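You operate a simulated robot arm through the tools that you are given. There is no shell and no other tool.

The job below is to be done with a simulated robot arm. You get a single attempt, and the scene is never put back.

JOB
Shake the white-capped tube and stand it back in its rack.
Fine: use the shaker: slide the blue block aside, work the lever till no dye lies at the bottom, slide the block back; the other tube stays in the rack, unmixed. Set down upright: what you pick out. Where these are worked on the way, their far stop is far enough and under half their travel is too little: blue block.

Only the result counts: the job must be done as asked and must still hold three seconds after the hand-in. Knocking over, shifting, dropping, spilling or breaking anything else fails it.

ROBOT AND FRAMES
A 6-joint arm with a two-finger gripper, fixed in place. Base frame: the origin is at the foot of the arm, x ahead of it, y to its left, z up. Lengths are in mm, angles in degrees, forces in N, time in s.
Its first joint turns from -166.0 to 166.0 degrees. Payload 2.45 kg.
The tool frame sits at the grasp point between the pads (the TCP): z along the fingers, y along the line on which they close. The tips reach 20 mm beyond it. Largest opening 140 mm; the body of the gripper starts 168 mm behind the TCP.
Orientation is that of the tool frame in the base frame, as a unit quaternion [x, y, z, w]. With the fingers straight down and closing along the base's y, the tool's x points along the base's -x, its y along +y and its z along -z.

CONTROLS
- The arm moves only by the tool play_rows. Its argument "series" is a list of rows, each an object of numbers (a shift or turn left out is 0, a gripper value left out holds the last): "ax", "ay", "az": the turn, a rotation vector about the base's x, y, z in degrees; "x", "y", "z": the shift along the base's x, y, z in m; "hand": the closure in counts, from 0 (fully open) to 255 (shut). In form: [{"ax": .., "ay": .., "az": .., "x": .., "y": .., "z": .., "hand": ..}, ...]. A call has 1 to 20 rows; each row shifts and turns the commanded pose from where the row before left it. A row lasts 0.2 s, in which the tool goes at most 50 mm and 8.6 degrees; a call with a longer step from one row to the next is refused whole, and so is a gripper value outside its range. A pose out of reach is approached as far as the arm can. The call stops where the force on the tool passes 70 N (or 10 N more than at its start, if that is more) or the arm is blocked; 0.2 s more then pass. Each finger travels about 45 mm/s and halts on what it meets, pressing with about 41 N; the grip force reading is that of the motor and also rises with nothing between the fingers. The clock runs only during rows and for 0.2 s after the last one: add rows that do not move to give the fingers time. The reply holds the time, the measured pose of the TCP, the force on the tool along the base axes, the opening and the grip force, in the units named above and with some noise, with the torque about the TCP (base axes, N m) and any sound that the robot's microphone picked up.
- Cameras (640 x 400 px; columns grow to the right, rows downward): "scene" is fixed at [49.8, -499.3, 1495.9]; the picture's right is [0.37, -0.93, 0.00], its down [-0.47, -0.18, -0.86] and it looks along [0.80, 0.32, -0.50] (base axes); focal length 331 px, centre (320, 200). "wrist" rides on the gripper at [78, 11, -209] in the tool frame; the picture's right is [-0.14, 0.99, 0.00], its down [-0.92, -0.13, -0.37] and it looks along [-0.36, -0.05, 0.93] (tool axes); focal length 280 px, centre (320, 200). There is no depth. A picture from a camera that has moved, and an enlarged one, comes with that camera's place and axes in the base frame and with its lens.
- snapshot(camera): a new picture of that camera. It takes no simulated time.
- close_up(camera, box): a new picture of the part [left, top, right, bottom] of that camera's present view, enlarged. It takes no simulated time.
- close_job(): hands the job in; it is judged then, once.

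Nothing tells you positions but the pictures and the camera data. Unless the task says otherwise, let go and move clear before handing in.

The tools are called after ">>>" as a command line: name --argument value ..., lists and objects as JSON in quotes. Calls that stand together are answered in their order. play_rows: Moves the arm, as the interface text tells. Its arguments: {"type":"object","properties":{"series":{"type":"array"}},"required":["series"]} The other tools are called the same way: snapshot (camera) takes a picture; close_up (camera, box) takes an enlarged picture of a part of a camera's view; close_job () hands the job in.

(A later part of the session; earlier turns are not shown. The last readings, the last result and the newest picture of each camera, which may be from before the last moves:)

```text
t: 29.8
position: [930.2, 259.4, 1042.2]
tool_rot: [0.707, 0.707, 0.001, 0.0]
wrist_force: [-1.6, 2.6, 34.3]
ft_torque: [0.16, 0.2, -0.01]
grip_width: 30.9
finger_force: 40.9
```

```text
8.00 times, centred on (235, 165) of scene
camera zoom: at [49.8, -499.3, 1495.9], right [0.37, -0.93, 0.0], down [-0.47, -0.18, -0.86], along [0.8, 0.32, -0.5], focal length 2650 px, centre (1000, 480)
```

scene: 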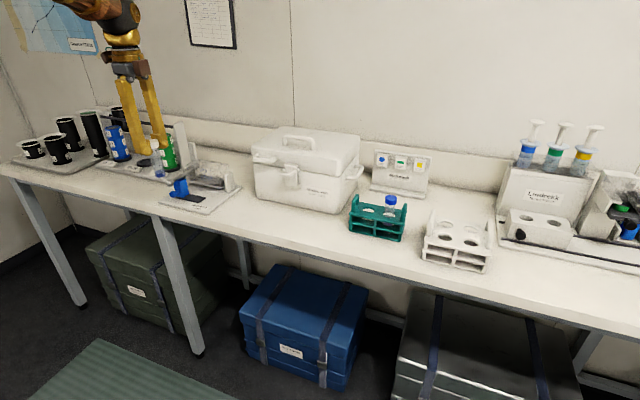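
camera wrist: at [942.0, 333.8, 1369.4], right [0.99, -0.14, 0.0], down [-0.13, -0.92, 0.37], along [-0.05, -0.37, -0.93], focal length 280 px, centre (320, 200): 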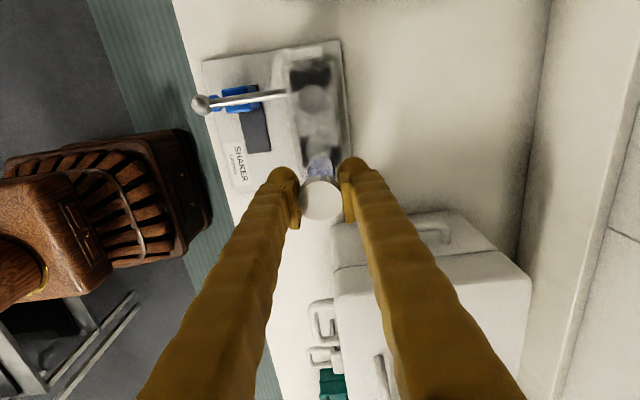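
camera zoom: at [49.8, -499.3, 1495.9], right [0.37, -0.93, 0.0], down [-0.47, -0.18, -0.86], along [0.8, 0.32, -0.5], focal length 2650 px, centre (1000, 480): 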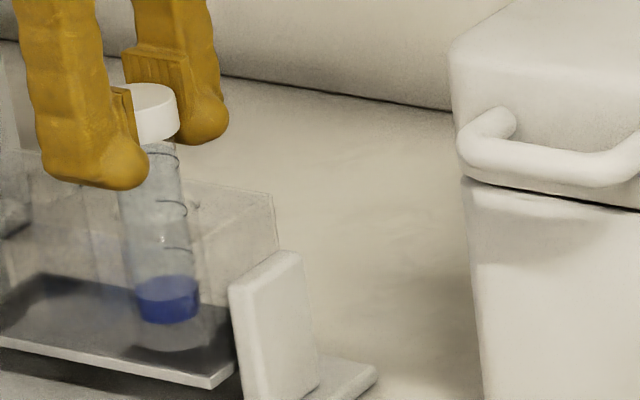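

The tube touched the well floor at TCP z ≈ 1042.5. I'll ease back up 1.5 mm to remove the pressing force, then open the fingers to about 85 mm.

>>> play_rows --series '[{"z": 0.0015}, {}]'

>>> play_rows --series '[{"hand": 160}, {}, {}, {}]'

>>> snapshot --camera "wrist"

>>> close_up --camera "scene" --box '[210, 140, 260, 190]'

```text
t: 30.4
position: [930.2, 259.0, 1041.9]
tool_rot: [0.707, 0.707, 0.0, 0.0]
wrist_force: [1.3, 3.6, 35.1]
ft_torque: [0.33, -0.11, -0.01]
grip_width: 30.9
finger_force: 40.9
```

```text
t: 31.4
position: [930.7, 260.9, 1040.7]
tool_rot: [0.707, 0.707, 0.0, 0.001]
wrist_force: [-0.1, 0.4, -0.3]
ft_torque: [0.0, 0.04, 0.0]
grip_width: 52.3
finger_force: 0.0
```

```text
taken
camera wrist: at [940.5, 339.1, 1248.2], right [0.99, -0.14, 0.0], down [-0.13, -0.92, 0.37], along [-0.05, -0.37, -0.93], focal length 280 px, centre (320, 200)
```

wrist: 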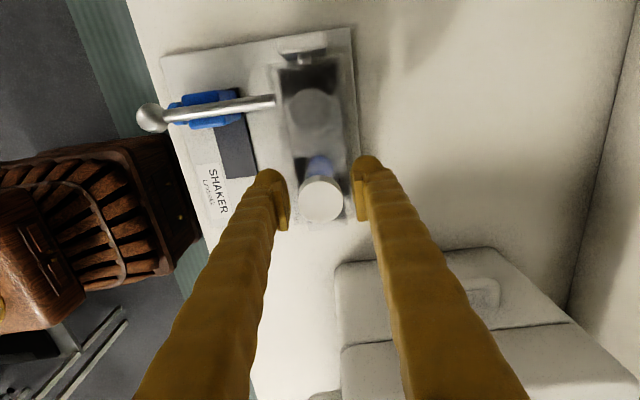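

```text
8.00 times, centred on (235, 165) of scene
camera zoom: at [49.8, -499.3, 1495.9], right [0.37, -0.93, 0.0], down [-0.47, -0.18, -0.86], along [0.8, 0.32, -0.5], focal length 2650 px, centre (1000, 480)
```

zoom: 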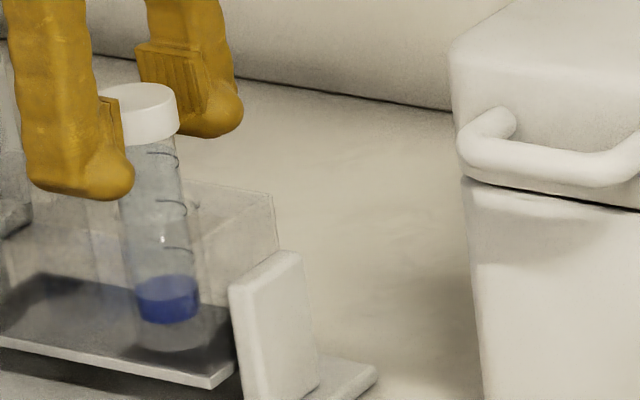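

The tube stands in the right-hand well and is released. Next I'll lift off, retreat in front of the shaker and turn the hand back, ready to pitch it forward so the fingers can reach the block's knob beneath the lever.

>>> play_rows --series '[{"z": 0.02}, {"z": 0.035}, {"z": 0.02}, {"x": -0.022, "y": 0.0068, "az": 8.18}, {"x": -0.022, "y": 0.0068, "az": 8.18}, {"x": -0.022, "y": 0.0068, "az": 8.18}, {"x": -0.022, "y": 0.0068, "az": 8.18}, {"x": -0.022, "y": 0.0068, "az": 8.18}, {"x": -0.022, "y": 0.0068, "az": 8.18}, {"x": -0.022, "y": 0.0068, "az": 8.18}, {"x": -0.022, "y": 0.0068, "az": 8.18}, {"x": -0.022, "y": 0.0068, "az": 8.18}, {"x": -0.022, "y": 0.0068, "az": 8.18}, {"x": -0.022, "y": 0.0068, "az": 8.2}, {}]'

>>> close_up --camera "scene" --box '[130, 90, 290, 220]'

```text
t: 34.6
position: [690.3, 336.6, 1117.2]
tool_rot: [0.0, 1.0, 0.0, 0.0]
wrist_force: [0.2, 0.7, 0.1]
ft_torque: [-0.01, 0.0, 0.01]
grip_width: 52.5
finger_force: 0.0
```

```text
3.08 times, centred on (210, 155) of scene
camera zoom: at [49.8, -499.3, 1495.9], right [0.37, -0.93, 0.0], down [-0.47, -0.18, -0.86], along [0.8, 0.32, -0.5], focal length 1019 px, centre (658, 338)
```

zoom: 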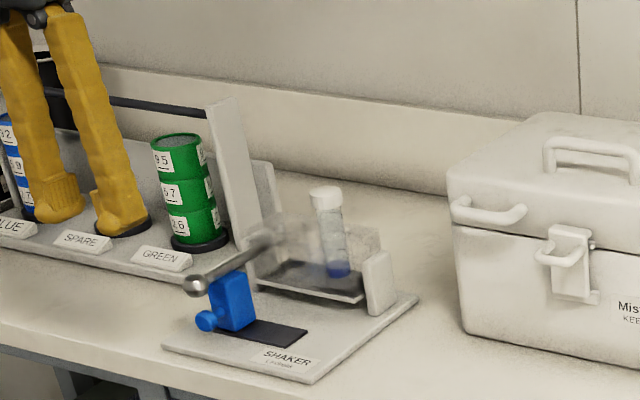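

The tube stands upright in the cradle and the hand is back in its original yaw at (690, 337, 1117). I'll pitch it forward about 76° in the air.

>>> play_rows --series '[{"ay": -8.5}, {"ay": -8.5}, {"ay": -8.5}, {"ay": -8.5}, {"ay": -8.5}, {"ay": -8.5}, {"ay": -8.5}, {"ay": -8.5}, {"ay": -8.5}, {}]'

>>> snapshot --camera "scene"

>>> snapshot --camera "wrist"

```text
t: 36.8
position: [686.7, 336.0, 1115.3]
tool_rot: [0.0, 0.785, 0.0, 0.62]
wrist_force: [-0.1, 0.4, -0.4]
ft_torque: [-0.03, -0.03, 0.02]
grip_width: 52.3
finger_force: 0.1
```

```text
taken
```

scene: 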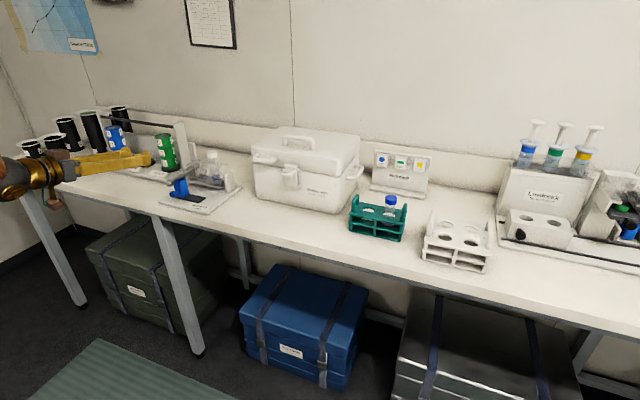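

```text
taken
camera wrist: at [465.5, 347.4, 1087.3], right [0.03, 0.99, 0.13], down [-0.14, -0.13, 0.98], along [0.99, -0.05, 0.14], focal length 280 px, centre (320, 200)
```

wrist: 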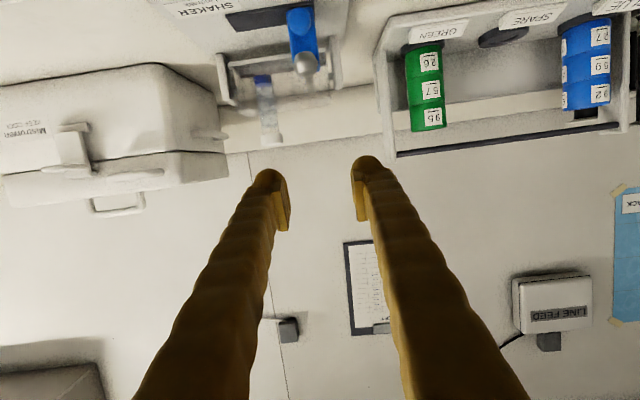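

The hand now points forward and slightly down. I'll lower it in front of the bench to the knob's height (z ≈ 942).

>>> play_rows --series '[{"z": -0.043}, {"z": -0.043}, {"z": -0.043}, {"z": -0.04}, {}]'

>>> snapshot --camera "wrist"

>>> snapshot --camera "scene"

```text
t: 38.0
position: [688.2, 332.9, 942.1]
tool_rot: [0.0, 0.785, 0.0, 0.619]
wrist_force: [0.2, 0.2, 0.8]
ft_torque: [-0.02, 0.01, 0.03]
grip_width: 52.2
finger_force: 0.0
```

```text
taken
camera wrist: at [466.7, 344.8, 914.3], right [0.03, 0.99, 0.13], down [-0.14, -0.13, 0.98], along [0.99, -0.05, 0.14], focal length 280 px, centre (320, 200)
```

wrist: 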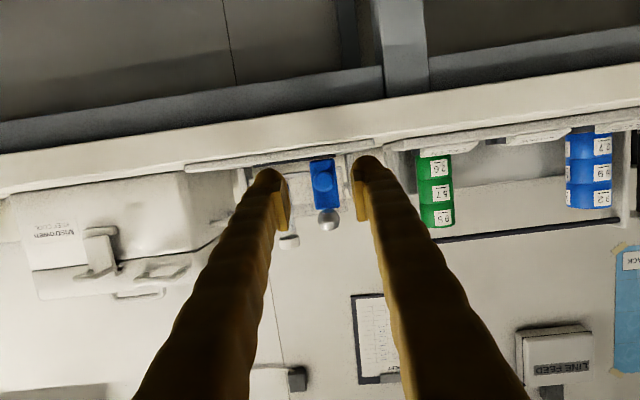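

```text
taken
```

scene: 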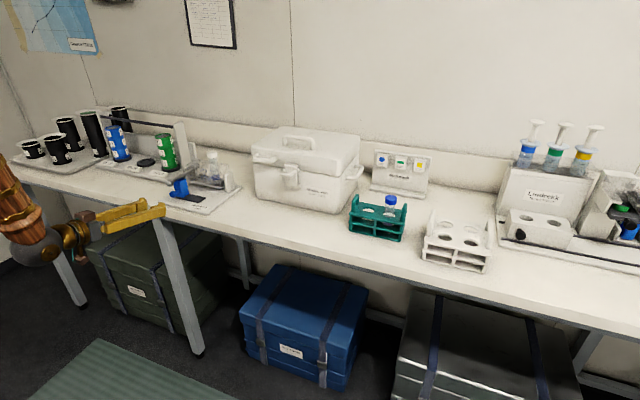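

>>> close_up --camera "wrist" --box '[250, 130, 410, 260]'

>>> close_up --camera "scene" --box '[80, 160, 220, 270]'

```text
3.08 times, centred on (330, 195) of wrist
camera zoom: at [466.7, 344.8, 914.3], right [0.03, 0.99, 0.13], down [-0.14, -0.13, 0.98], along [0.99, -0.05, 0.14], focal length 863 px, centre (289, 215)
```

zoom: 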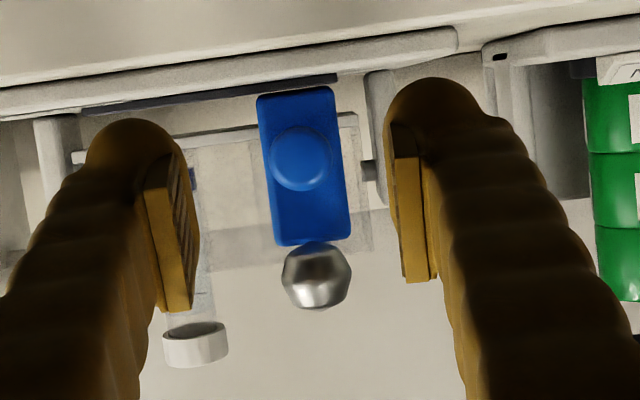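

```text
3.64 times, centred on (150, 215) of scene
camera zoom: at [49.8, -499.3, 1495.9], right [0.37, -0.93, 0.0], down [-0.47, -0.18, -0.86], along [0.8, 0.32, -0.5], focal length 1204 px, centre (938, 146)
```

zoom: 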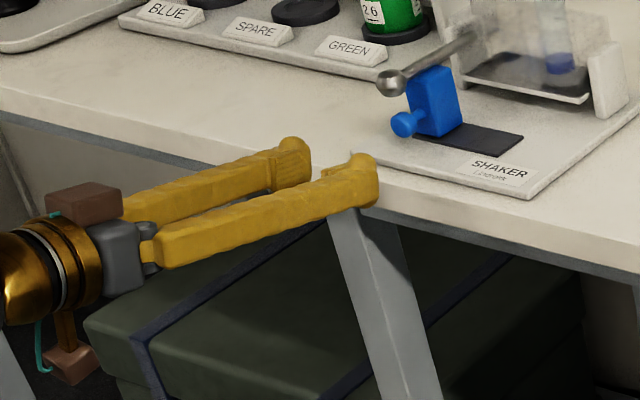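

The front view shows the knob at (780, 335.7, 939) with the ball above it at z ≈ 984. I'll line up and advance so the pads straddle the knob.

>>> play_rows --series '[{"y": 0.0028, "z": -0.0015}, {"x": 0.03}, {"x": 0.03}, {"x": 0.02}, {"x": 0.012}, {}]'

>>> close_up --camera "wrist" --box '[230, 100, 430, 260]'

>>> close_up --camera "scene" --box '[130, 150, 220, 220]'

```text
t: 39.4
position: [781.5, 338.2, 944.4]
tool_rot: [0.0, 0.785, 0.0, 0.62]
wrist_force: [-0.2, -0.3, 0.7]
ft_torque: [-0.02, 0.0, 0.0]
grip_width: 52.3
finger_force: 0.0
```

```text
2.50 times, centred on (330, 180) of wrist
camera zoom: at [559.2, 350.8, 915.7], right [0.03, 0.99, 0.13], down [-0.14, -0.13, 0.98], along [0.99, -0.05, 0.14], focal length 701 px, centre (295, 250)
```

zoom: 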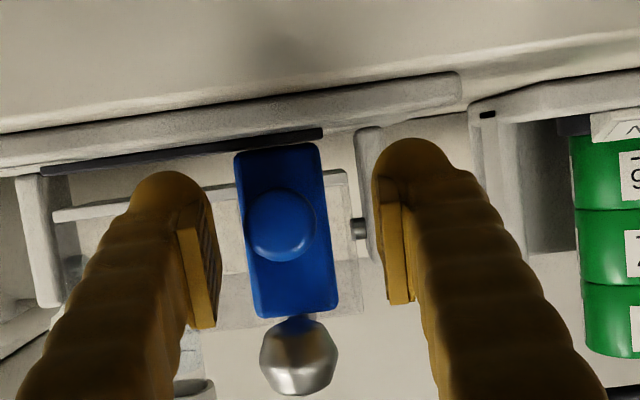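

```text
5.71 times, centred on (175, 185) of scene
camera zoom: at [49.8, -499.3, 1495.9], right [0.37, -0.93, 0.0], down [-0.47, -0.18, -0.86], along [0.8, 0.32, -0.5], focal length 1893 px, centre (1149, 286)
```

zoom: 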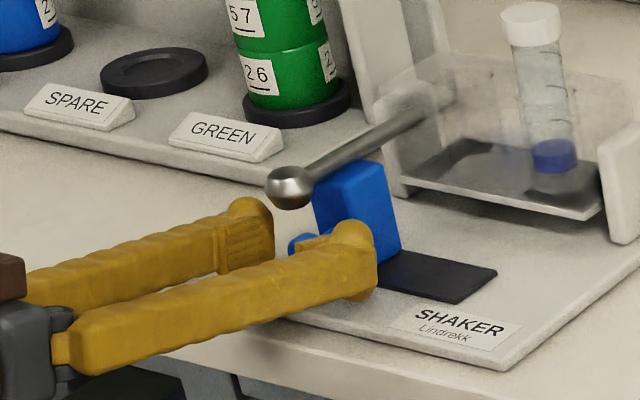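

The pads straddle the knob with a ~2 mm offset; I'll correct it and close on the knob.

>>> play_rows --series '[{"y": -0.002, "z": -0.002}, {}, {"hand": 255}, {}, {}, {}, {}]'

>>> close_up --camera "wrist" --box '[230, 100, 430, 260]'

```text
t: 41.0
position: [781.3, 336.0, 943.3]
tool_rot: [0.001, 0.785, -0.001, 0.619]
wrist_force: [35.7, -38.4, -6.7]
ft_torque: [-0.04, -0.06, -0.27]
grip_width: 22.0
finger_force: 45.1
```

```text
2.50 times, centred on (330, 180) of wrist
camera zoom: at [560.3, 347.8, 913.9], right [0.04, 0.99, 0.13], down [-0.14, -0.13, 0.98], along [0.99, -0.05, 0.14], focal length 701 px, centre (295, 250)
```

zoom: 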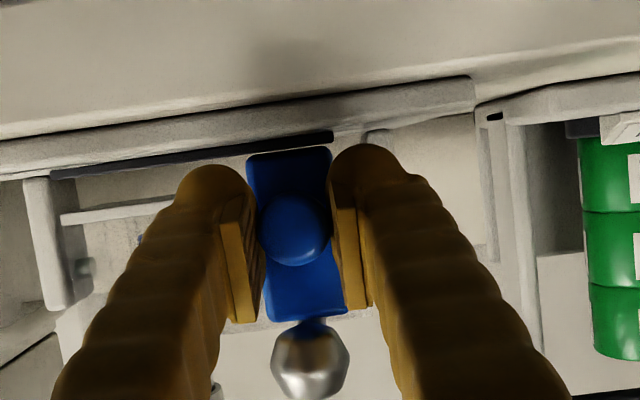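

The knob is gripped (22 mm). I'll slide the block toward -y gently and check forces.

>>> play_rows --series '[{"y": -0.005}, {"y": -0.008}, {"y": -0.008}, {}]'

>>> close_up --camera "scene" --box '[130, 150, 220, 220]'

```text
t: 41.6
position: [784.2, 323.8, 942.3]
tool_rot: [0.0, 0.785, 0.0, 0.619]
wrist_force: [47.9, -0.3, -17.0]
ft_torque: [-0.03, 0.03, 0.18]
grip_width: 22.3
finger_force: 45.2
stopped in row 3: the force on the tool passed its limit at 74 N (the readings are from after the stop); the commanded pose is now the measured one
```

```text
5.71 times, centred on (175, 185) of scene
camera zoom: at [49.8, -499.3, 1495.9], right [0.37, -0.93, 0.0], down [-0.47, -0.18, -0.86], along [0.8, 0.32, -0.5], focal length 1893 px, centre (1149, 286)
```

zoom: 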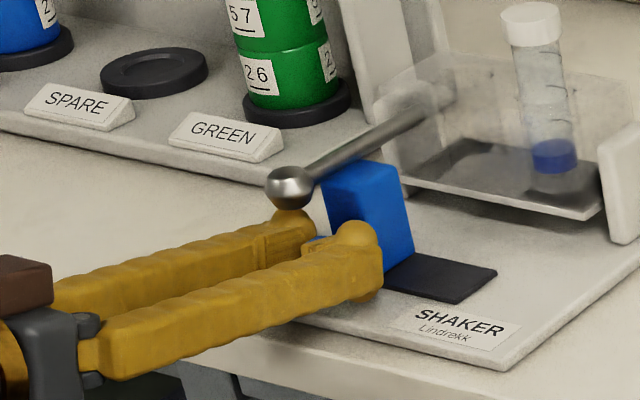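

The block moved about 12 mm; most of the force is a pull along +x because the pads want to slip deeper behind the rounded knob head. I'll follow it forward a few mm to relieve that.

>>> play_rows --series '[{"x": 0.003}, {}]'

```text
t: 42.2
position: [784.8, 326.6, 942.4]
tool_rot: [0.0, 0.785, 0.0, 0.62]
wrist_force: [34.6, 0.0, -17.2]
ft_torque: [0.09, 0.03, 0.03]
grip_width: 22.3
finger_force: 44.7
```

>>> play_rows --series '[{"x": 0.004, "z": -0.001}, {"x": 0.003, "z": -0.001}, {}]'

```text
t: 43.0
position: [790.1, 324.5, 941.1]
tool_rot: [-0.001, 0.785, 0.0, 0.62]
wrist_force: [-44.9, 0.3, 17.3]
ft_torque: [0.0, -0.07, -0.05]
grip_width: 19.4
finger_force: 44.5
```

The pads have slipped past the head and the tips touch the block face. Rather than clamping, I'll open slightly to a loose cage of about 30 mm around the knob, back off a few mm, and drag the block with the cage.

>>> play_rows --series '[{"hand": 200}, {}, {}, {"x": -0.003}, {}]'

>>> close_up --camera "wrist" --box '[230, 100, 430, 260]'

```text
t: 44.2
position: [788.6, 325.7, 939.4]
tool_rot: [-0.001, 0.785, 0.001, 0.619]
wrist_force: [-0.1, 0.0, -0.4]
ft_torque: [-0.01, -0.03, -0.02]
grip_width: 30.1
finger_force: 0.0
```

```text
2.50 times, centred on (330, 180) of wrist
camera zoom: at [566.9, 336.4, 911.7], right [0.03, 0.99, 0.13], down [-0.14, -0.13, 0.98], along [0.99, -0.05, 0.14], focal length 701 px, centre (295, 250)
```

zoom: 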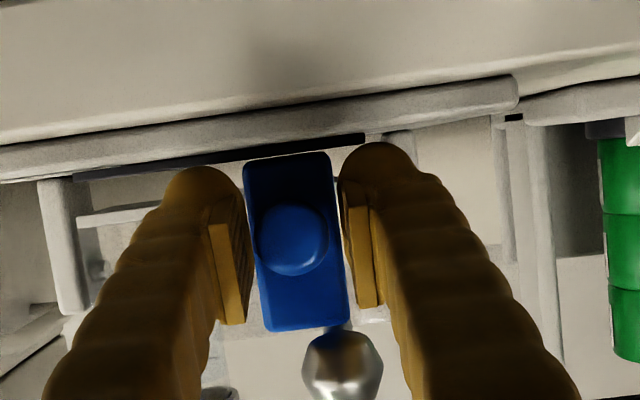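

Forces are zero and the knob is caged. I'll back off 3 mm in x and drag toward -y in steps.

>>> play_rows --series '[{"x": -0.003}, {"y": -0.008}, {"y": -0.008}, {"y": -0.008}, {"y": -0.008}, {}]'

>>> close_up --camera "wrist" --box '[230, 100, 430, 260]'

>>> close_up --camera "scene" --box '[130, 150, 220, 220]'

```text
t: 45.6
position: [786.0, 293.4, 940.1]
tool_rot: [0.001, 0.785, -0.001, 0.62]
wrist_force: [0.4, 0.6, 0.4]
ft_torque: [-0.01, -0.01, 0.0]
grip_width: 30.7
finger_force: 0.2
```

```text
2.50 times, centred on (330, 180) of wrist
camera zoom: at [564.5, 304.7, 912.2], right [0.03, 0.99, 0.13], down [-0.14, -0.13, 0.98], along [0.99, -0.05, 0.14], focal length 701 px, centre (295, 250)
```

zoom: 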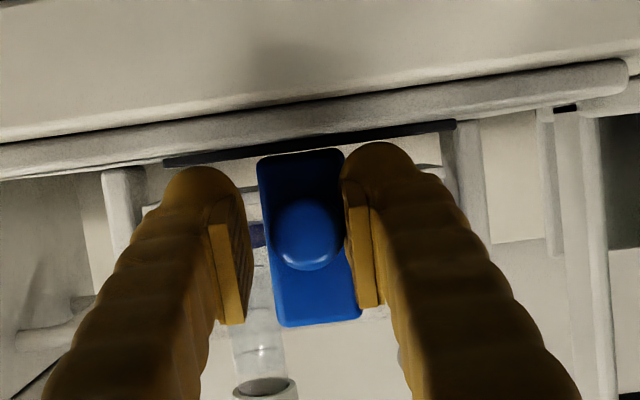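

```text
5.71 times, centred on (175, 185) of scene
camera zoom: at [49.8, -499.3, 1495.9], right [0.37, -0.93, 0.0], down [-0.47, -0.18, -0.86], along [0.8, 0.32, -0.5], focal length 1893 px, centre (1149, 286)
```

zoom: 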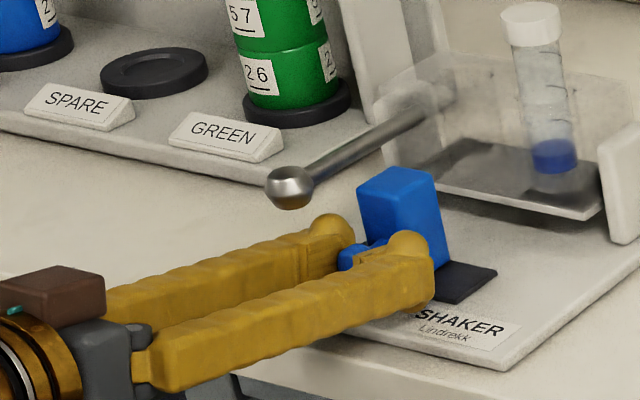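

The drag works and the lever holds its place by itself. Continuing toward the far stop.

>>> play_rows --series '[{"y": -0.008}, {"y": -0.008}, {"y": -0.006}, {}]'

>>> play_rows --series '[{"y": -0.004}, {"y": -0.003}, {}]'

>>> close_up --camera "scene" --box '[130, 150, 220, 220]'

```text
t: 46.6
position: [786.4, 271.9, 940.8]
tool_rot: [-0.001, 0.785, 0.0, 0.619]
wrist_force: [-1.0, -0.2, -1.4]
ft_torque: [-0.02, 0.03, 0.01]
grip_width: 30.2
finger_force: 0.0
```

```text
t: 47.5
position: [784.5, 264.7, 941.1]
tool_rot: [-0.002, 0.786, -0.002, 0.619]
wrist_force: [8.2, 5.1, -3.2]
ft_torque: [-0.07, 0.0, -0.13]
grip_width: 33.8
finger_force: 1.9
```

```text
5.71 times, centred on (175, 185) of scene
camera zoom: at [49.8, -499.3, 1495.9], right [0.37, -0.93, 0.0], down [-0.47, -0.18, -0.86], along [0.8, 0.32, -0.5], focal length 1893 px, centre (1149, 286)
```

zoom: 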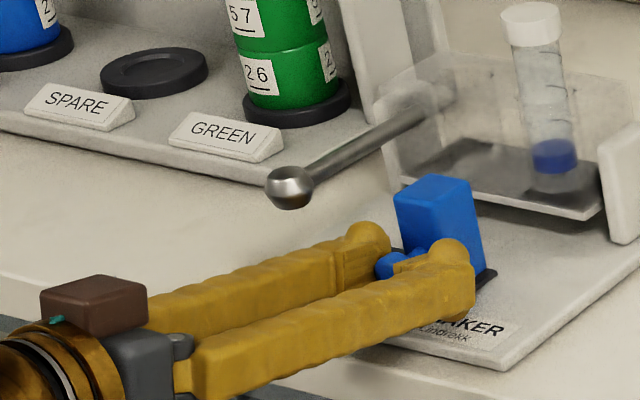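

A force shows up at y ≈ 265, probably the far stop. I'll look closely.

>>> close_up --camera "scene" --box '[175, 165, 215, 205]'

>>> close_up --camera "wrist" --box '[230, 100, 430, 260]'

```text
10.00 times, centred on (195, 185) of scene
camera zoom: at [49.8, -499.3, 1495.9], right [0.37, -0.93, 0.0], down [-0.47, -0.18, -0.86], along [0.8, 0.32, -0.5], focal length 3312 px, centre (1570, 350)
```

zoom: 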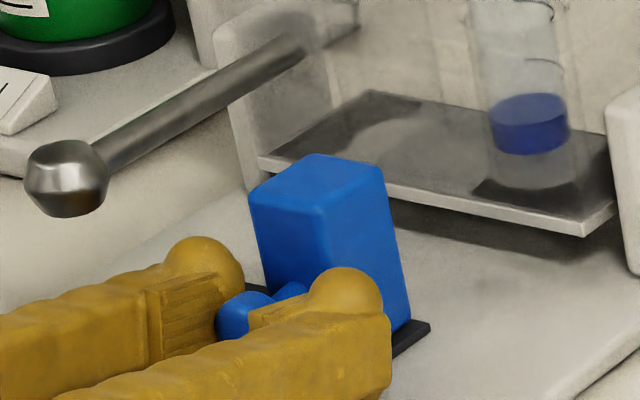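

```text
2.50 times, centred on (330, 180) of wrist
camera zoom: at [563.6, 275.7, 913.6], right [0.03, 0.99, 0.13], down [-0.14, -0.12, 0.98], along [0.99, -0.05, 0.14], focal length 701 px, centre (295, 250)
```

zoom: 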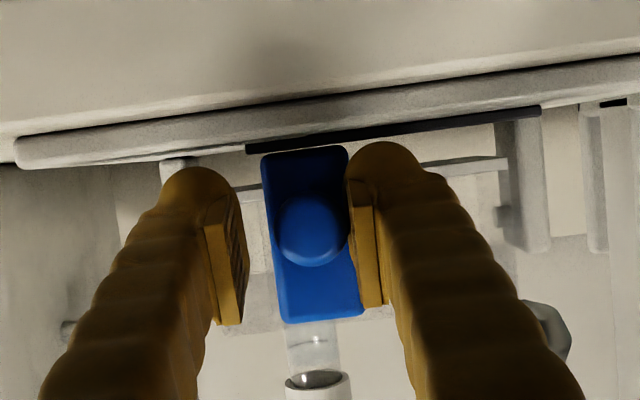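

There may be a few mm left before the slot's end. I'll push a bit more and check whether the block moves or the force rises.

>>> play_rows --series '[{"y": -0.003}, {"y": -0.002}, {}]'

>>> close_up --camera "wrist" --box '[230, 100, 430, 260]'

>>> close_up --camera "scene" --box '[175, 165, 215, 205]'

```text
t: 48.2
position: [786.5, 260.3, 941.7]
tool_rot: [-0.001, 0.786, -0.004, 0.618]
wrist_force: [9.1, 15.9, 3.7]
ft_torque: [0.13, -0.1, -0.06]
grip_width: 40.8
finger_force: 7.7
```

```text
2.50 times, centred on (330, 180) of wrist
camera zoom: at [564.2, 271.5, 913.4], right [0.03, 0.99, 0.13], down [-0.14, -0.12, 0.98], along [0.99, -0.05, 0.14], focal length 701 px, centre (295, 250)
```

zoom: 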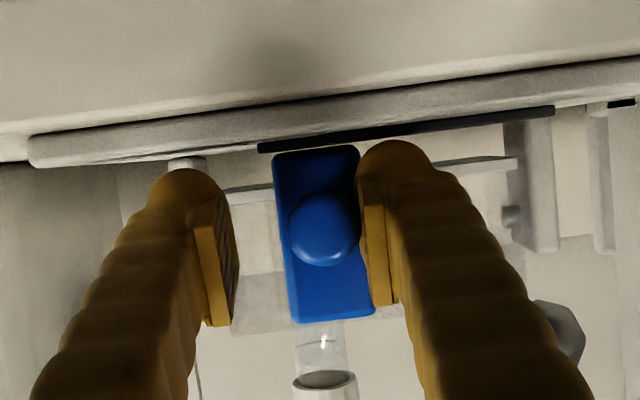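

```text
10.00 times, centred on (195, 185) of scene
camera zoom: at [49.8, -499.3, 1495.9], right [0.37, -0.93, 0.0], down [-0.47, -0.18, -0.86], along [0.8, 0.32, -0.5], focal length 3312 px, centre (1570, 350)
```

zoom: 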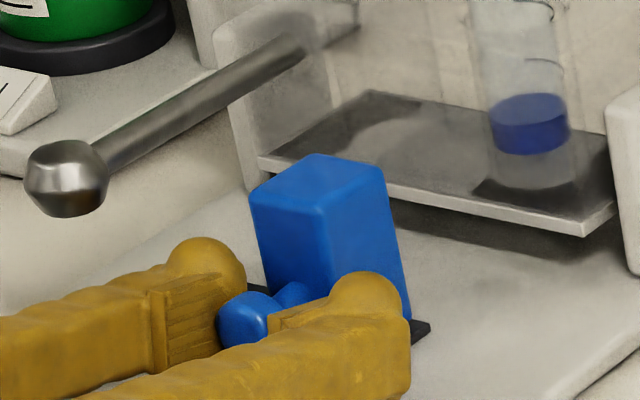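

The block no longer moves, so it's at its far stop (about 66 mm of travel). I'll release sideways, open and back out, then line up with the lever ball.

>>> play_rows --series '[{"y": 0.006, "hand": 150}, {}, {}, {"x": -0.03}, {"x": -0.035}, {"x": -0.03}, {"y": 0.03, "z": 0.02}, {"y": 0.03, "z": 0.02}, {"y": 0.009, "z": 0.013}, {}]'

>>> close_up --camera "wrist" --box '[230, 100, 430, 260]'

>>> close_up --camera "scene" --box '[120, 130, 260, 240]'

```text
t: 50.5
position: [698.6, 346.7, 1009.4]
tool_rot: [0.0, 0.785, 0.0, 0.619]
wrist_force: [-0.2, -0.1, 0.1]
ft_torque: [-0.01, 0.0, 0.03]
grip_width: 57.8
finger_force: 0.2
out of reach, approached as far as the arm can: row 4, 5, 6
```

```text
2.50 times, centred on (330, 180) of wrist
camera zoom: at [477.5, 357.7, 980.3], right [0.03, 0.99, 0.13], down [-0.14, -0.13, 0.98], along [0.99, -0.05, 0.14], focal length 701 px, centre (295, 250)
```

zoom: 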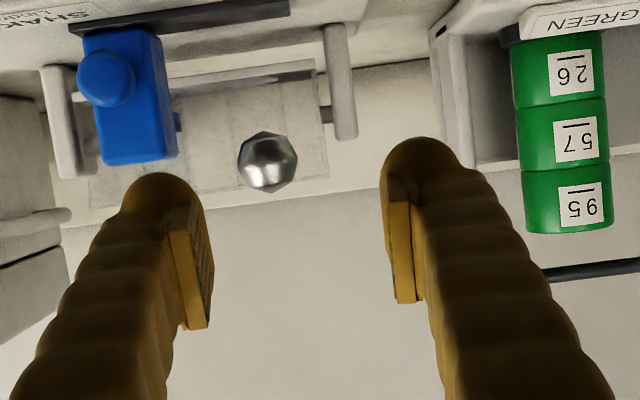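

```text
3.64 times, centred on (190, 185) of scene
camera zoom: at [49.8, -499.3, 1495.9], right [0.37, -0.93, 0.0], down [-0.47, -0.18, -0.86], along [0.8, 0.32, -0.5], focal length 1204 px, centre (793, 254)
```

zoom: 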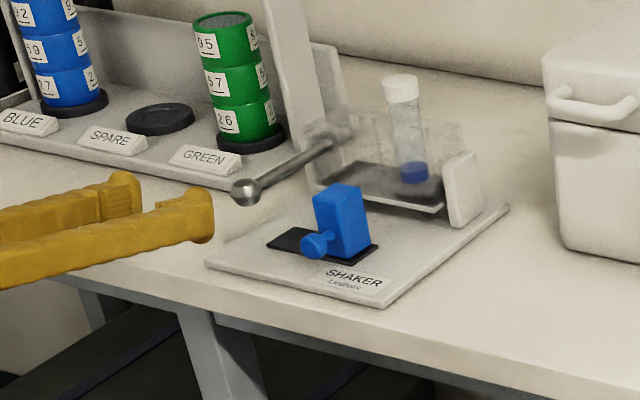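

The block is parked at the far end and the lever is free. The ball is at (785, 335, 983.5); I'll align to y 335, z 993 and check the pose before advancing.

>>> play_rows --series '[{"y": -0.0117, "z": -0.0164}, {}, {}]'

```text
t: 51.2
position: [700.6, 334.5, 992.6]
tool_rot: [-0.001, 0.785, 0.001, 0.62]
wrist_force: [0.9, 0.4, -0.3]
ft_torque: [0.0, 0.03, 0.02]
grip_width: 57.8
finger_force: 0.1
```

>>> play_rows --series '[{"x": 0.03}, {"x": 0.03}, {"x": 0.0185}, {}]'

>>> close_up --camera "wrist" --box '[230, 100, 430, 260]'

>>> close_up --camera "scene" --box '[130, 140, 220, 220]'

```text
t: 52.2
position: [777.0, 332.8, 992.7]
tool_rot: [0.001, 0.785, -0.001, 0.62]
wrist_force: [-0.6, 0.1, 0.1]
ft_torque: [-0.02, -0.02, 0.0]
grip_width: 57.8
finger_force: 0.1
```

```text
2.50 times, centred on (330, 180) of wrist
camera zoom: at [554.6, 344.3, 964.2], right [0.03, 0.99, 0.13], down [-0.14, -0.13, 0.98], along [0.99, -0.05, 0.14], focal length 701 px, centre (295, 250)
```

zoom: 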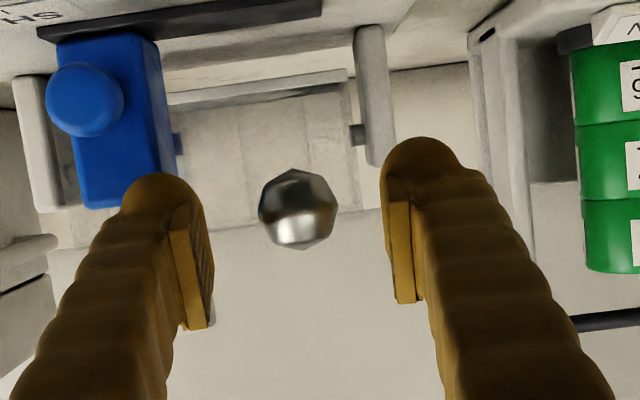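

```text
5.00 times, centred on (175, 180) of scene
camera zoom: at [49.8, -499.3, 1495.9], right [0.37, -0.93, 0.0], down [-0.47, -0.18, -0.86], along [0.8, 0.32, -0.5], focal length 1656 px, centre (1045, 300)
```

zoom: 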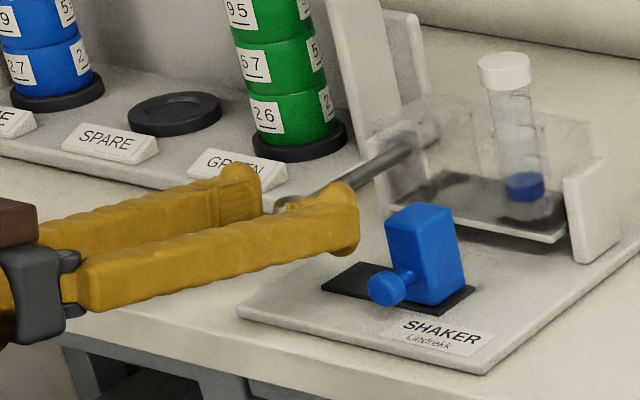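

The ball is centred between the fingers, slightly low in the pads as planned. I'll fine-align and close on it.

>>> play_rows --series '[{"x": 0.004, "y": 0.0023}, {"hand": 255}, {}, {}, {}, {}, {}]'

>>> close_up --camera "wrist" --box '[230, 100, 430, 260]'

```text
t: 53.9
position: [781.1, 334.3, 992.0]
tool_rot: [0.0, 0.785, -0.001, 0.619]
wrist_force: [4.3, -10.7, -0.2]
ft_torque: [-0.08, -0.01, -0.08]
grip_width: 25.4
finger_force: 45.5
```

```text
2.50 times, centred on (330, 180) of wrist
camera zoom: at [559.3, 346.1, 964.1], right [0.03, 0.99, 0.13], down [-0.14, -0.13, 0.98], along [0.99, -0.05, 0.14], focal length 701 px, centre (295, 250)
```

zoom: 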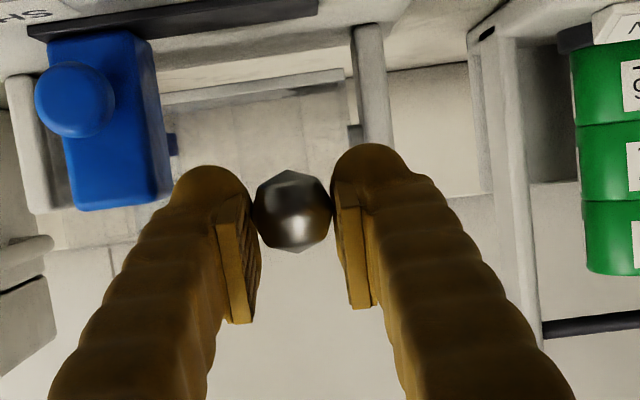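

The ball is held (25.4 mm). I'll press the lever down along its arc in small steps and watch the forces.

>>> play_rows --series '[{"x": -0.0007, "z": -0.0064}, {"x": -0.0006, "z": -0.0063}, {}]'

>>> close_up --camera "scene" --box '[150, 130, 260, 220]'

```text
t: 54.6
position: [780.9, 335.3, 979.9]
tool_rot: [0.0, 0.784, 0.0, 0.62]
wrist_force: [4.7, -15.6, 7.5]
ft_torque: [-0.07, -1.08, -0.08]
grip_width: 24.9
finger_force: 45.3
```

```text
4.44 times, centred on (205, 175) of scene
camera zoom: at [49.8, -499.3, 1495.9], right [0.37, -0.93, 0.0], down [-0.47, -0.18, -0.86], along [0.8, 0.32, -0.5], focal length 1472 px, centre (831, 311)
```

zoom: 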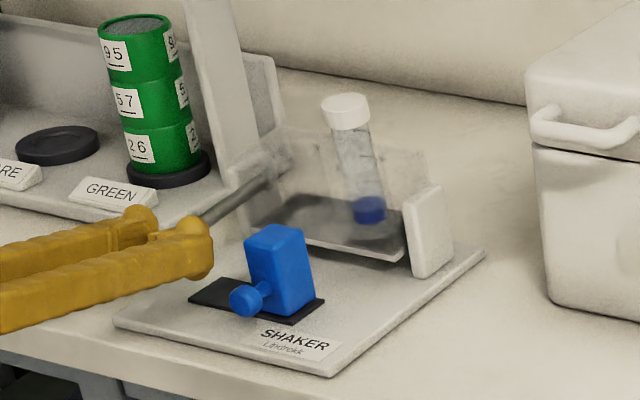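

The cradle tilts with the lever at only ~7 N. Continuing down.

>>> play_rows --series '[{"z": -0.0064}, {"z": -0.0064}, {}]'

>>> play_rows --series '[{"x": 0.0004, "z": -0.0064}, {"x": 0.0005, "z": -0.0064}, {}]'

>>> close_up --camera "scene" --box '[150, 130, 260, 220]'

```text
t: 55.5
position: [781.7, 334.9, 968.5]
tool_rot: [-0.001, 0.785, 0.001, 0.62]
wrist_force: [32.5, -2.2, 8.0]
ft_torque: [0.03, -1.08, 0.02]
grip_width: 24.7
finger_force: 45.1
```

```text
t: 56.2
position: [781.7, 335.1, 954.1]
tool_rot: [0.0, 0.785, -0.001, 0.62]
wrist_force: [1.9, -2.9, 8.8]
ft_torque: [-0.06, -0.9, -0.05]
grip_width: 24.7
finger_force: 44.7
```

```text
4.44 times, centred on (205, 175) of scene
camera zoom: at [49.8, -499.3, 1495.9], right [0.37, -0.93, 0.0], down [-0.47, -0.18, -0.86], along [0.8, 0.32, -0.5], focal length 1472 px, centre (831, 311)
```

zoom: 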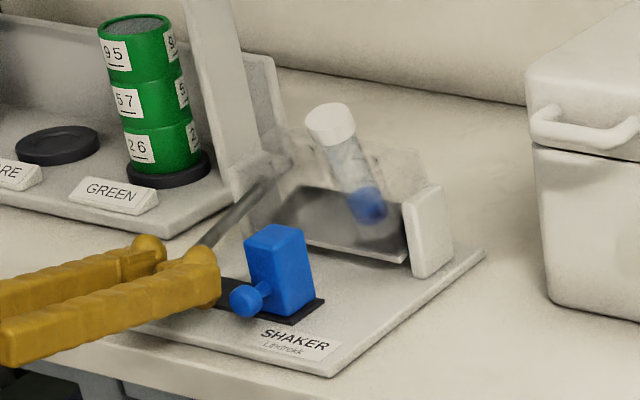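

Tilt is about 15° now. Continuing toward the lower stop.

>>> play_rows --series '[{"x": 0.0009, "z": -0.0063}, {"x": 0.001, "z": -0.0063}, {}]'

>>> close_up --camera "scene" --box '[150, 130, 260, 220]'

>>> close_up --camera "wrist" --box '[230, 100, 430, 260]'

```text
t: 57.0
position: [783.3, 336.5, 943.0]
tool_rot: [0.0, 0.784, 0.001, 0.621]
wrist_force: [4.9, -11.4, 31.3]
ft_torque: [-0.07, -0.55, -0.08]
grip_width: 24.1
finger_force: 45.1
```

```text
4.44 times, centred on (205, 175) of scene
camera zoom: at [49.8, -499.3, 1495.9], right [0.37, -0.93, 0.0], down [-0.47, -0.18, -0.86], along [0.8, 0.32, -0.5], focal length 1472 px, centre (831, 311)
```

zoom: 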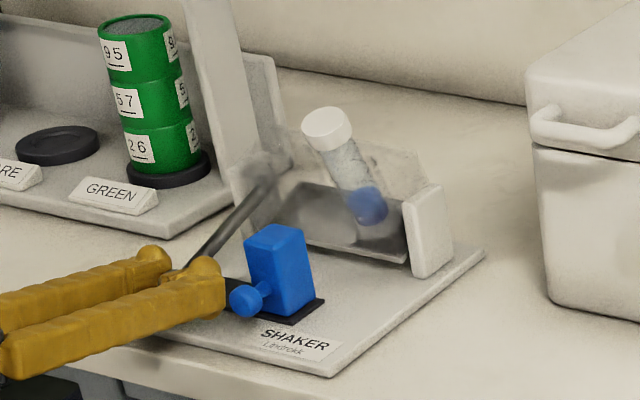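

```text
2.50 times, centred on (330, 180) of wrist
camera zoom: at [561.6, 346.1, 914.7], right [0.03, 0.99, 0.13], down [-0.15, -0.13, 0.98], along [0.99, -0.05, 0.14], focal length 701 px, centre (295, 250)
```

zoom: 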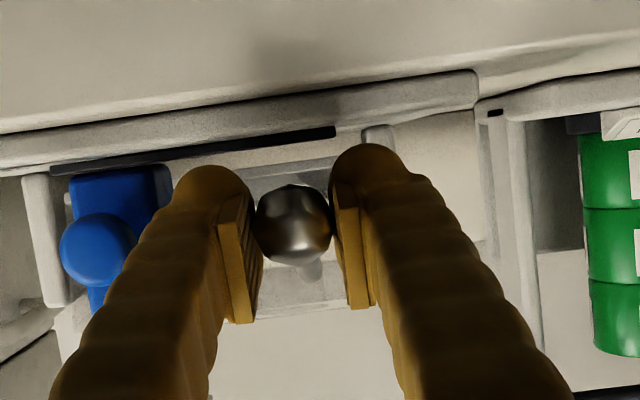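

The lower stop was reached at about 20° of tilt (31 N). Now I'll bring the lever back up to level and check the tube.

>>> play_rows --series '[{"x": -0.0017, "z": 0.0122}, {"x": -0.0007, "z": 0.0124}, {"x": 0.0002, "z": 0.0124}, {"x": 0.0012, "z": 0.012}, {}]'

>>> close_up --camera "scene" --box '[150, 130, 260, 220]'

```text
t: 58.2
position: [782.8, 334.4, 991.0]
tool_rot: [-0.001, 0.786, 0.0, 0.618]
wrist_force: [22.4, 31.8, -28.5]
ft_torque: [0.07, 1.17, 0.14]
grip_width: 24.8
finger_force: 45.2
```

```text
4.44 times, centred on (205, 175) of scene
camera zoom: at [49.8, -499.3, 1495.9], right [0.37, -0.93, 0.0], down [-0.47, -0.18, -0.86], along [0.8, 0.32, -0.5], focal length 1472 px, centre (831, 311)
```

zoom: 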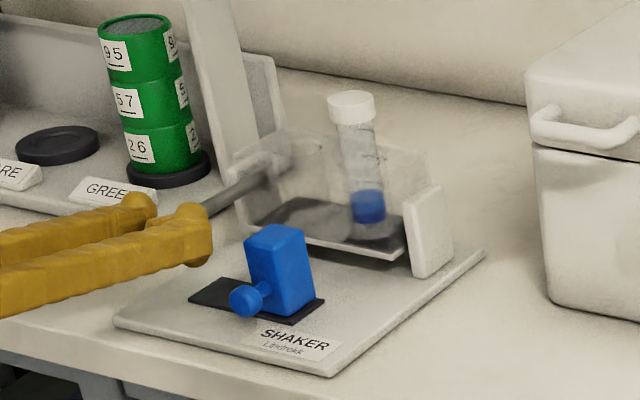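

One full stroke done; level looks like the upper stop. I'll zoom in on the dye.

>>> close_up --camera "scene" --box '[220, 145, 260, 195]'

```text
8.00 times, centred on (240, 170) of scene
camera zoom: at [49.8, -499.3, 1495.9], right [0.37, -0.93, 0.0], down [-0.47, -0.18, -0.86], along [0.8, 0.32, -0.5], focal length 2650 px, centre (960, 440)
```

zoom: 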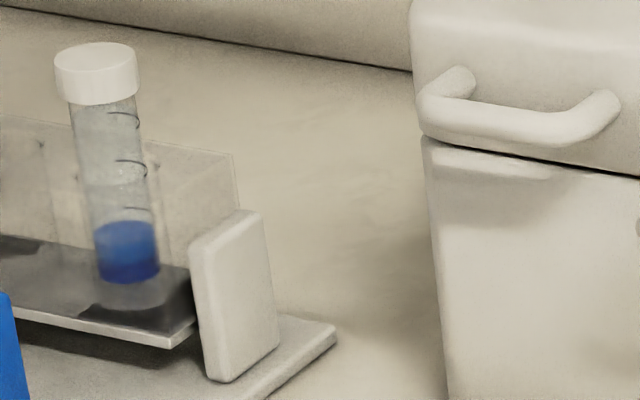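

The liquid is starting to blend (darker at the bottom, lighter on top). I'll work the lever through more full strokes.

>>> play_rows --series '[{"x": -0.0012, "z": -0.012}, {"x": -0.0002, "z": -0.012}, {"x": 0.0007, "z": -0.012}, {"x": 0.0017, "z": -0.0115}, {"x": -0.0017, "z": 0.0115}, {"x": -0.0007, "z": 0.012}, {"x": 0.0002, "z": 0.012}, {"x": 0.0012, "z": 0.0115}, {"x": -0.0012, "z": -0.0115}, {"x": -0.0002, "z": -0.012}, {"x": 0.0007, "z": -0.012}, {"x": 0.0017, "z": -0.0115}, {"x": -0.0017, "z": 0.0115}, {"x": -0.0007, "z": 0.012}, {"x": 0.0002, "z": 0.012}, {"x": 0.0012, "z": 0.0115}, {}]'

>>> close_up --camera "scene" --box '[220, 145, 260, 195]'

>>> close_up --camera "scene" --box '[150, 130, 260, 220]'

```text
t: 61.9
position: [781.6, 334.5, 989.0]
tool_rot: [0.0, 0.787, -0.001, 0.617]
wrist_force: [9.4, -26.6, -43.5]
ft_torque: [0.15, 0.51, -0.14]
grip_width: 25.0
finger_force: 45.0
```

```text
8.00 times, centred on (240, 170) of scene
camera zoom: at [49.8, -499.3, 1495.9], right [0.37, -0.93, 0.0], down [-0.47, -0.18, -0.86], along [0.8, 0.32, -0.5], focal length 2650 px, centre (960, 440)
```

zoom: 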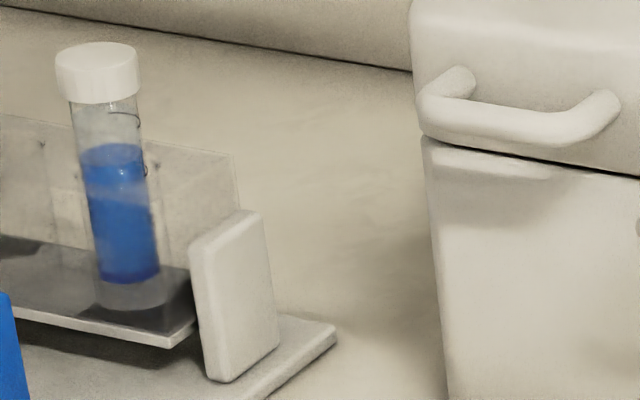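

```text
4.44 times, centred on (205, 175) of scene
camera zoom: at [49.8, -499.3, 1495.9], right [0.37, -0.93, 0.0], down [-0.47, -0.18, -0.86], along [0.8, 0.32, -0.5], focal length 1472 px, centre (831, 311)
```

zoom: 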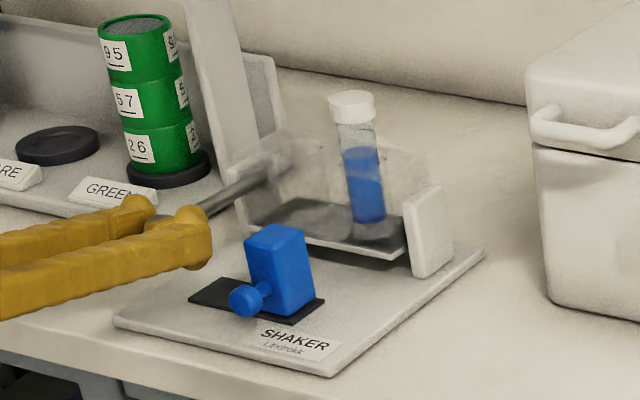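

Most of the liquid is blue now, but a thin dark band may remain at the very bottom. I'll do two more strokes with slightly less push at the top stop.

>>> play_rows --series '[{"x": -0.0012, "z": -0.013}, {"x": -0.0002, "z": -0.0125}, {"x": 0.0007, "z": -0.0125}, {"x": 0.0017, "z": -0.0125}, {"x": -0.0017, "z": 0.0115}, {"x": -0.0007, "z": 0.0115}, {"x": 0.0002, "z": 0.0115}, {"x": 0.0012, "z": 0.0115}, {"x": -0.0012, "z": -0.0115}, {"x": -0.0002, "z": -0.0115}, {"x": 0.0007, "z": -0.0115}, {"x": 0.0017, "z": -0.0115}, {"x": -0.0017, "z": 0.0115}, {"x": -0.0007, "z": 0.0115}, {"x": 0.0002, "z": 0.0115}, {"x": 0.0012, "z": 0.0115}, {}]'

>>> close_up --camera "scene" --box '[220, 145, 260, 195]'

>>> close_up --camera "wrist" --box '[230, 100, 430, 260]'

```text
t: 65.5
position: [781.8, 334.9, 982.6]
tool_rot: [-0.002, 0.786, 0.001, 0.618]
wrist_force: [27.6, -32.2, -39.9]
ft_torque: [0.32, 0.92, -0.2]
grip_width: 24.4
finger_force: 44.8
```

```text
8.00 times, centred on (240, 170) of scene
camera zoom: at [49.8, -499.3, 1495.9], right [0.37, -0.93, 0.0], down [-0.47, -0.18, -0.86], along [0.8, 0.32, -0.5], focal length 2650 px, centre (960, 440)
```

zoom: 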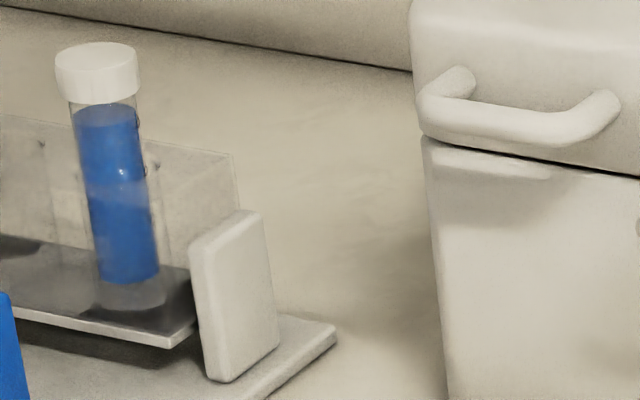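

```text
2.50 times, centred on (330, 180) of wrist
camera zoom: at [559.5, 346.1, 955.1], right [0.03, 0.99, 0.13], down [-0.14, -0.13, 0.98], along [0.99, -0.05, 0.13], focal length 701 px, centre (295, 250)
```

zoom: 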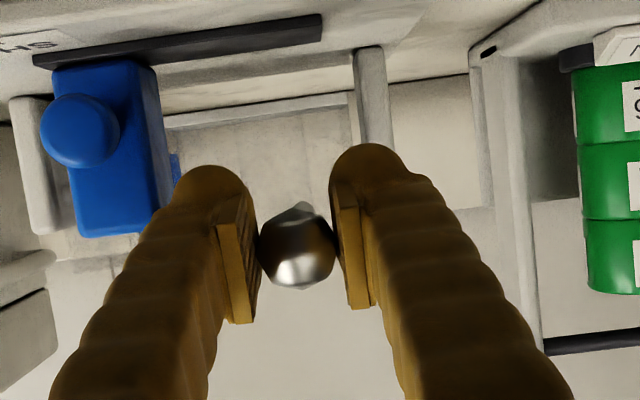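

The column looks uniformly blue now. I'll zoom as close as possible on the bottom of the tube.

>>> close_up --camera "scene" --box '[227, 168, 247, 188]'

>>> close_up --camera "scene" --box '[222, 145, 252, 190]'

```text
16.00 times, centred on (237, 178) of scene
camera zoom: at [49.8, -499.3, 1495.9], right [0.37, -0.93, 0.0], down [-0.47, -0.18, -0.86], along [0.8, 0.32, -0.5], focal length 5299 px, centre (1648, 552)
```

zoom: 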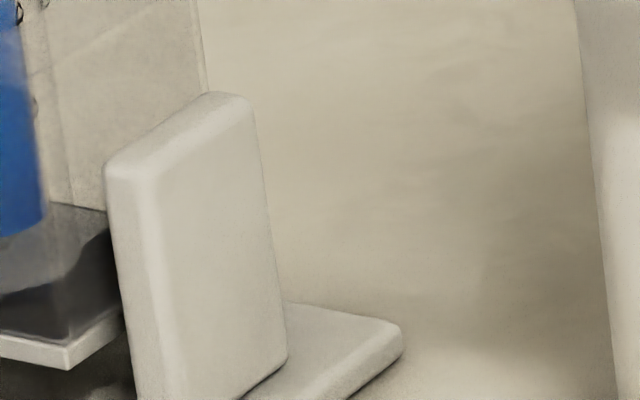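

```text
8.89 times, centred on (237, 168) of scene
camera zoom: at [49.8, -499.3, 1495.9], right [0.37, -0.93, 0.0], down [-0.47, -0.18, -0.86], along [0.8, 0.32, -0.5], focal length 2944 px, centre (1058, 489)
```

zoom: 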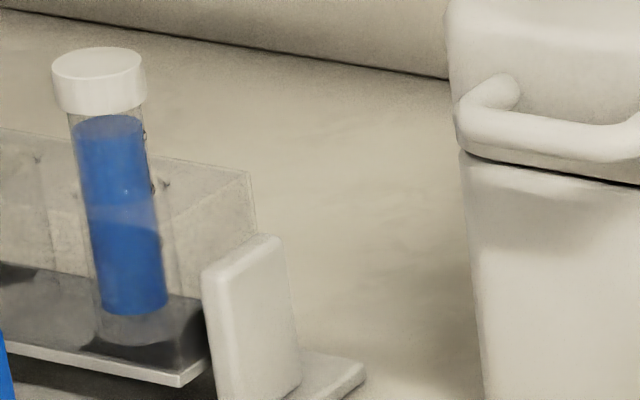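

>>> close_up --camera "scene" --box '[216, 166, 246, 185]'

```text
16.00 times, centred on (231, 176) of scene
camera zoom: at [49.8, -499.3, 1495.9], right [0.37, -0.93, 0.0], down [-0.47, -0.18, -0.86], along [0.8, 0.32, -0.5], focal length 5299 px, centre (1744, 592)
```

zoom: 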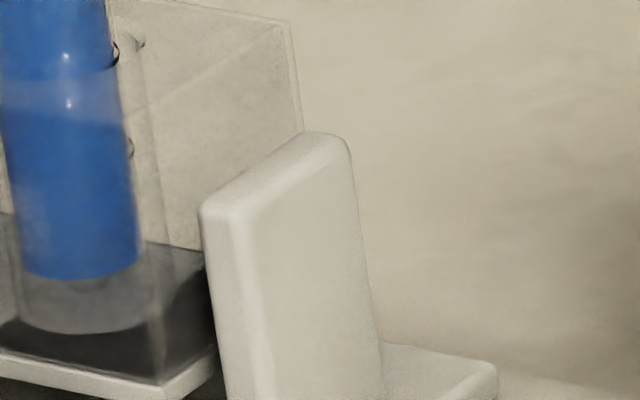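

The bottom shows no dark layer any more. I'll add one more stroke for margin, ending with the lever held at level.

>>> play_rows --series '[{"x": -0.0012, "z": -0.012}, {"x": -0.0002, "z": -0.0115}, {"x": 0.0007, "z": -0.0115}, {"x": 0.0017, "z": -0.011}, {"x": -0.0017, "z": 0.011}, {"x": -0.0007, "z": 0.0115}, {"x": 0.0002, "z": 0.0115}, {"x": 0.0012, "z": 0.0105}, {}]'

>>> close_up --camera "scene" --box '[150, 130, 260, 220]'

>>> close_up --camera "scene" --box '[216, 166, 246, 185]'

>>> close_up --camera "wrist" --box '[230, 100, 430, 260]'

```text
t: 67.0
position: [782.0, 334.7, 970.4]
tool_rot: [0.0, 0.785, 0.0, 0.62]
wrist_force: [21.1, -22.4, 2.4]
ft_torque: [0.21, -0.46, -0.06]
grip_width: 23.3
finger_force: 45.0
stopped in row 7: the force on the tool passed its limit at 72 N (the readings are from after the stop); the commanded pose is now the measured one
```

```text
4.44 times, centred on (205, 175) of scene
camera zoom: at [49.8, -499.3, 1495.9], right [0.37, -0.93, 0.0], down [-0.47, -0.18, -0.86], along [0.8, 0.32, -0.5], focal length 1472 px, centre (831, 311)
```

zoom: 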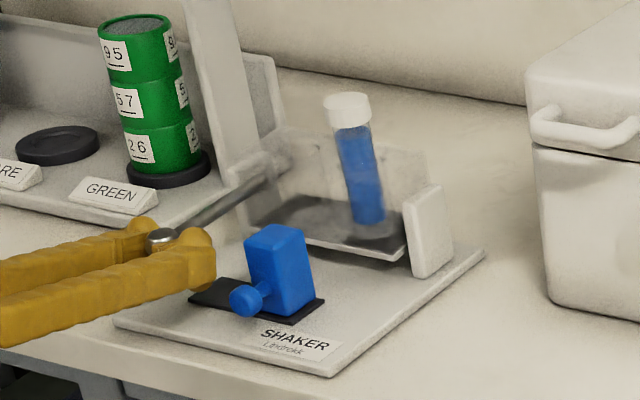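

```text
16.00 times, centred on (231, 176) of scene
camera zoom: at [49.8, -499.3, 1495.9], right [0.37, -0.93, 0.0], down [-0.47, -0.18, -0.86], along [0.8, 0.32, -0.5], focal length 5299 px, centre (1744, 592)
```

zoom: 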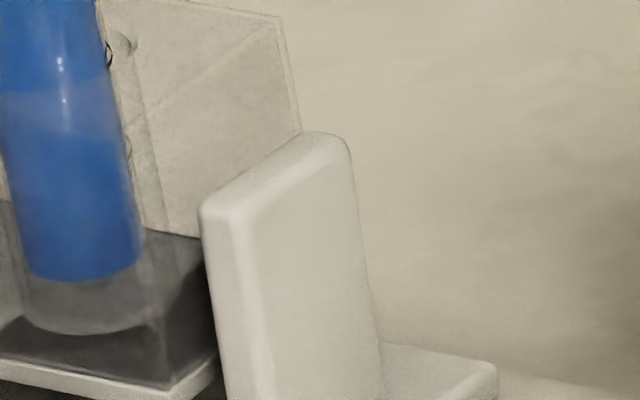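

```text
2.50 times, centred on (330, 180) of wrist
camera zoom: at [559.7, 346.6, 940.9], right [0.03, 0.99, 0.13], down [-0.14, -0.13, 0.98], along [0.99, -0.05, 0.14], focal length 701 px, centre (295, 250)
```

zoom: 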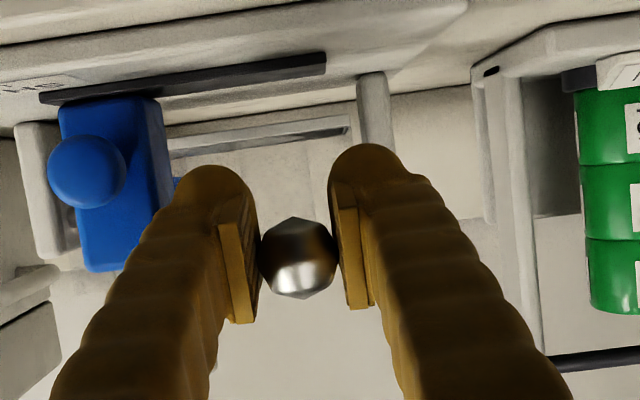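

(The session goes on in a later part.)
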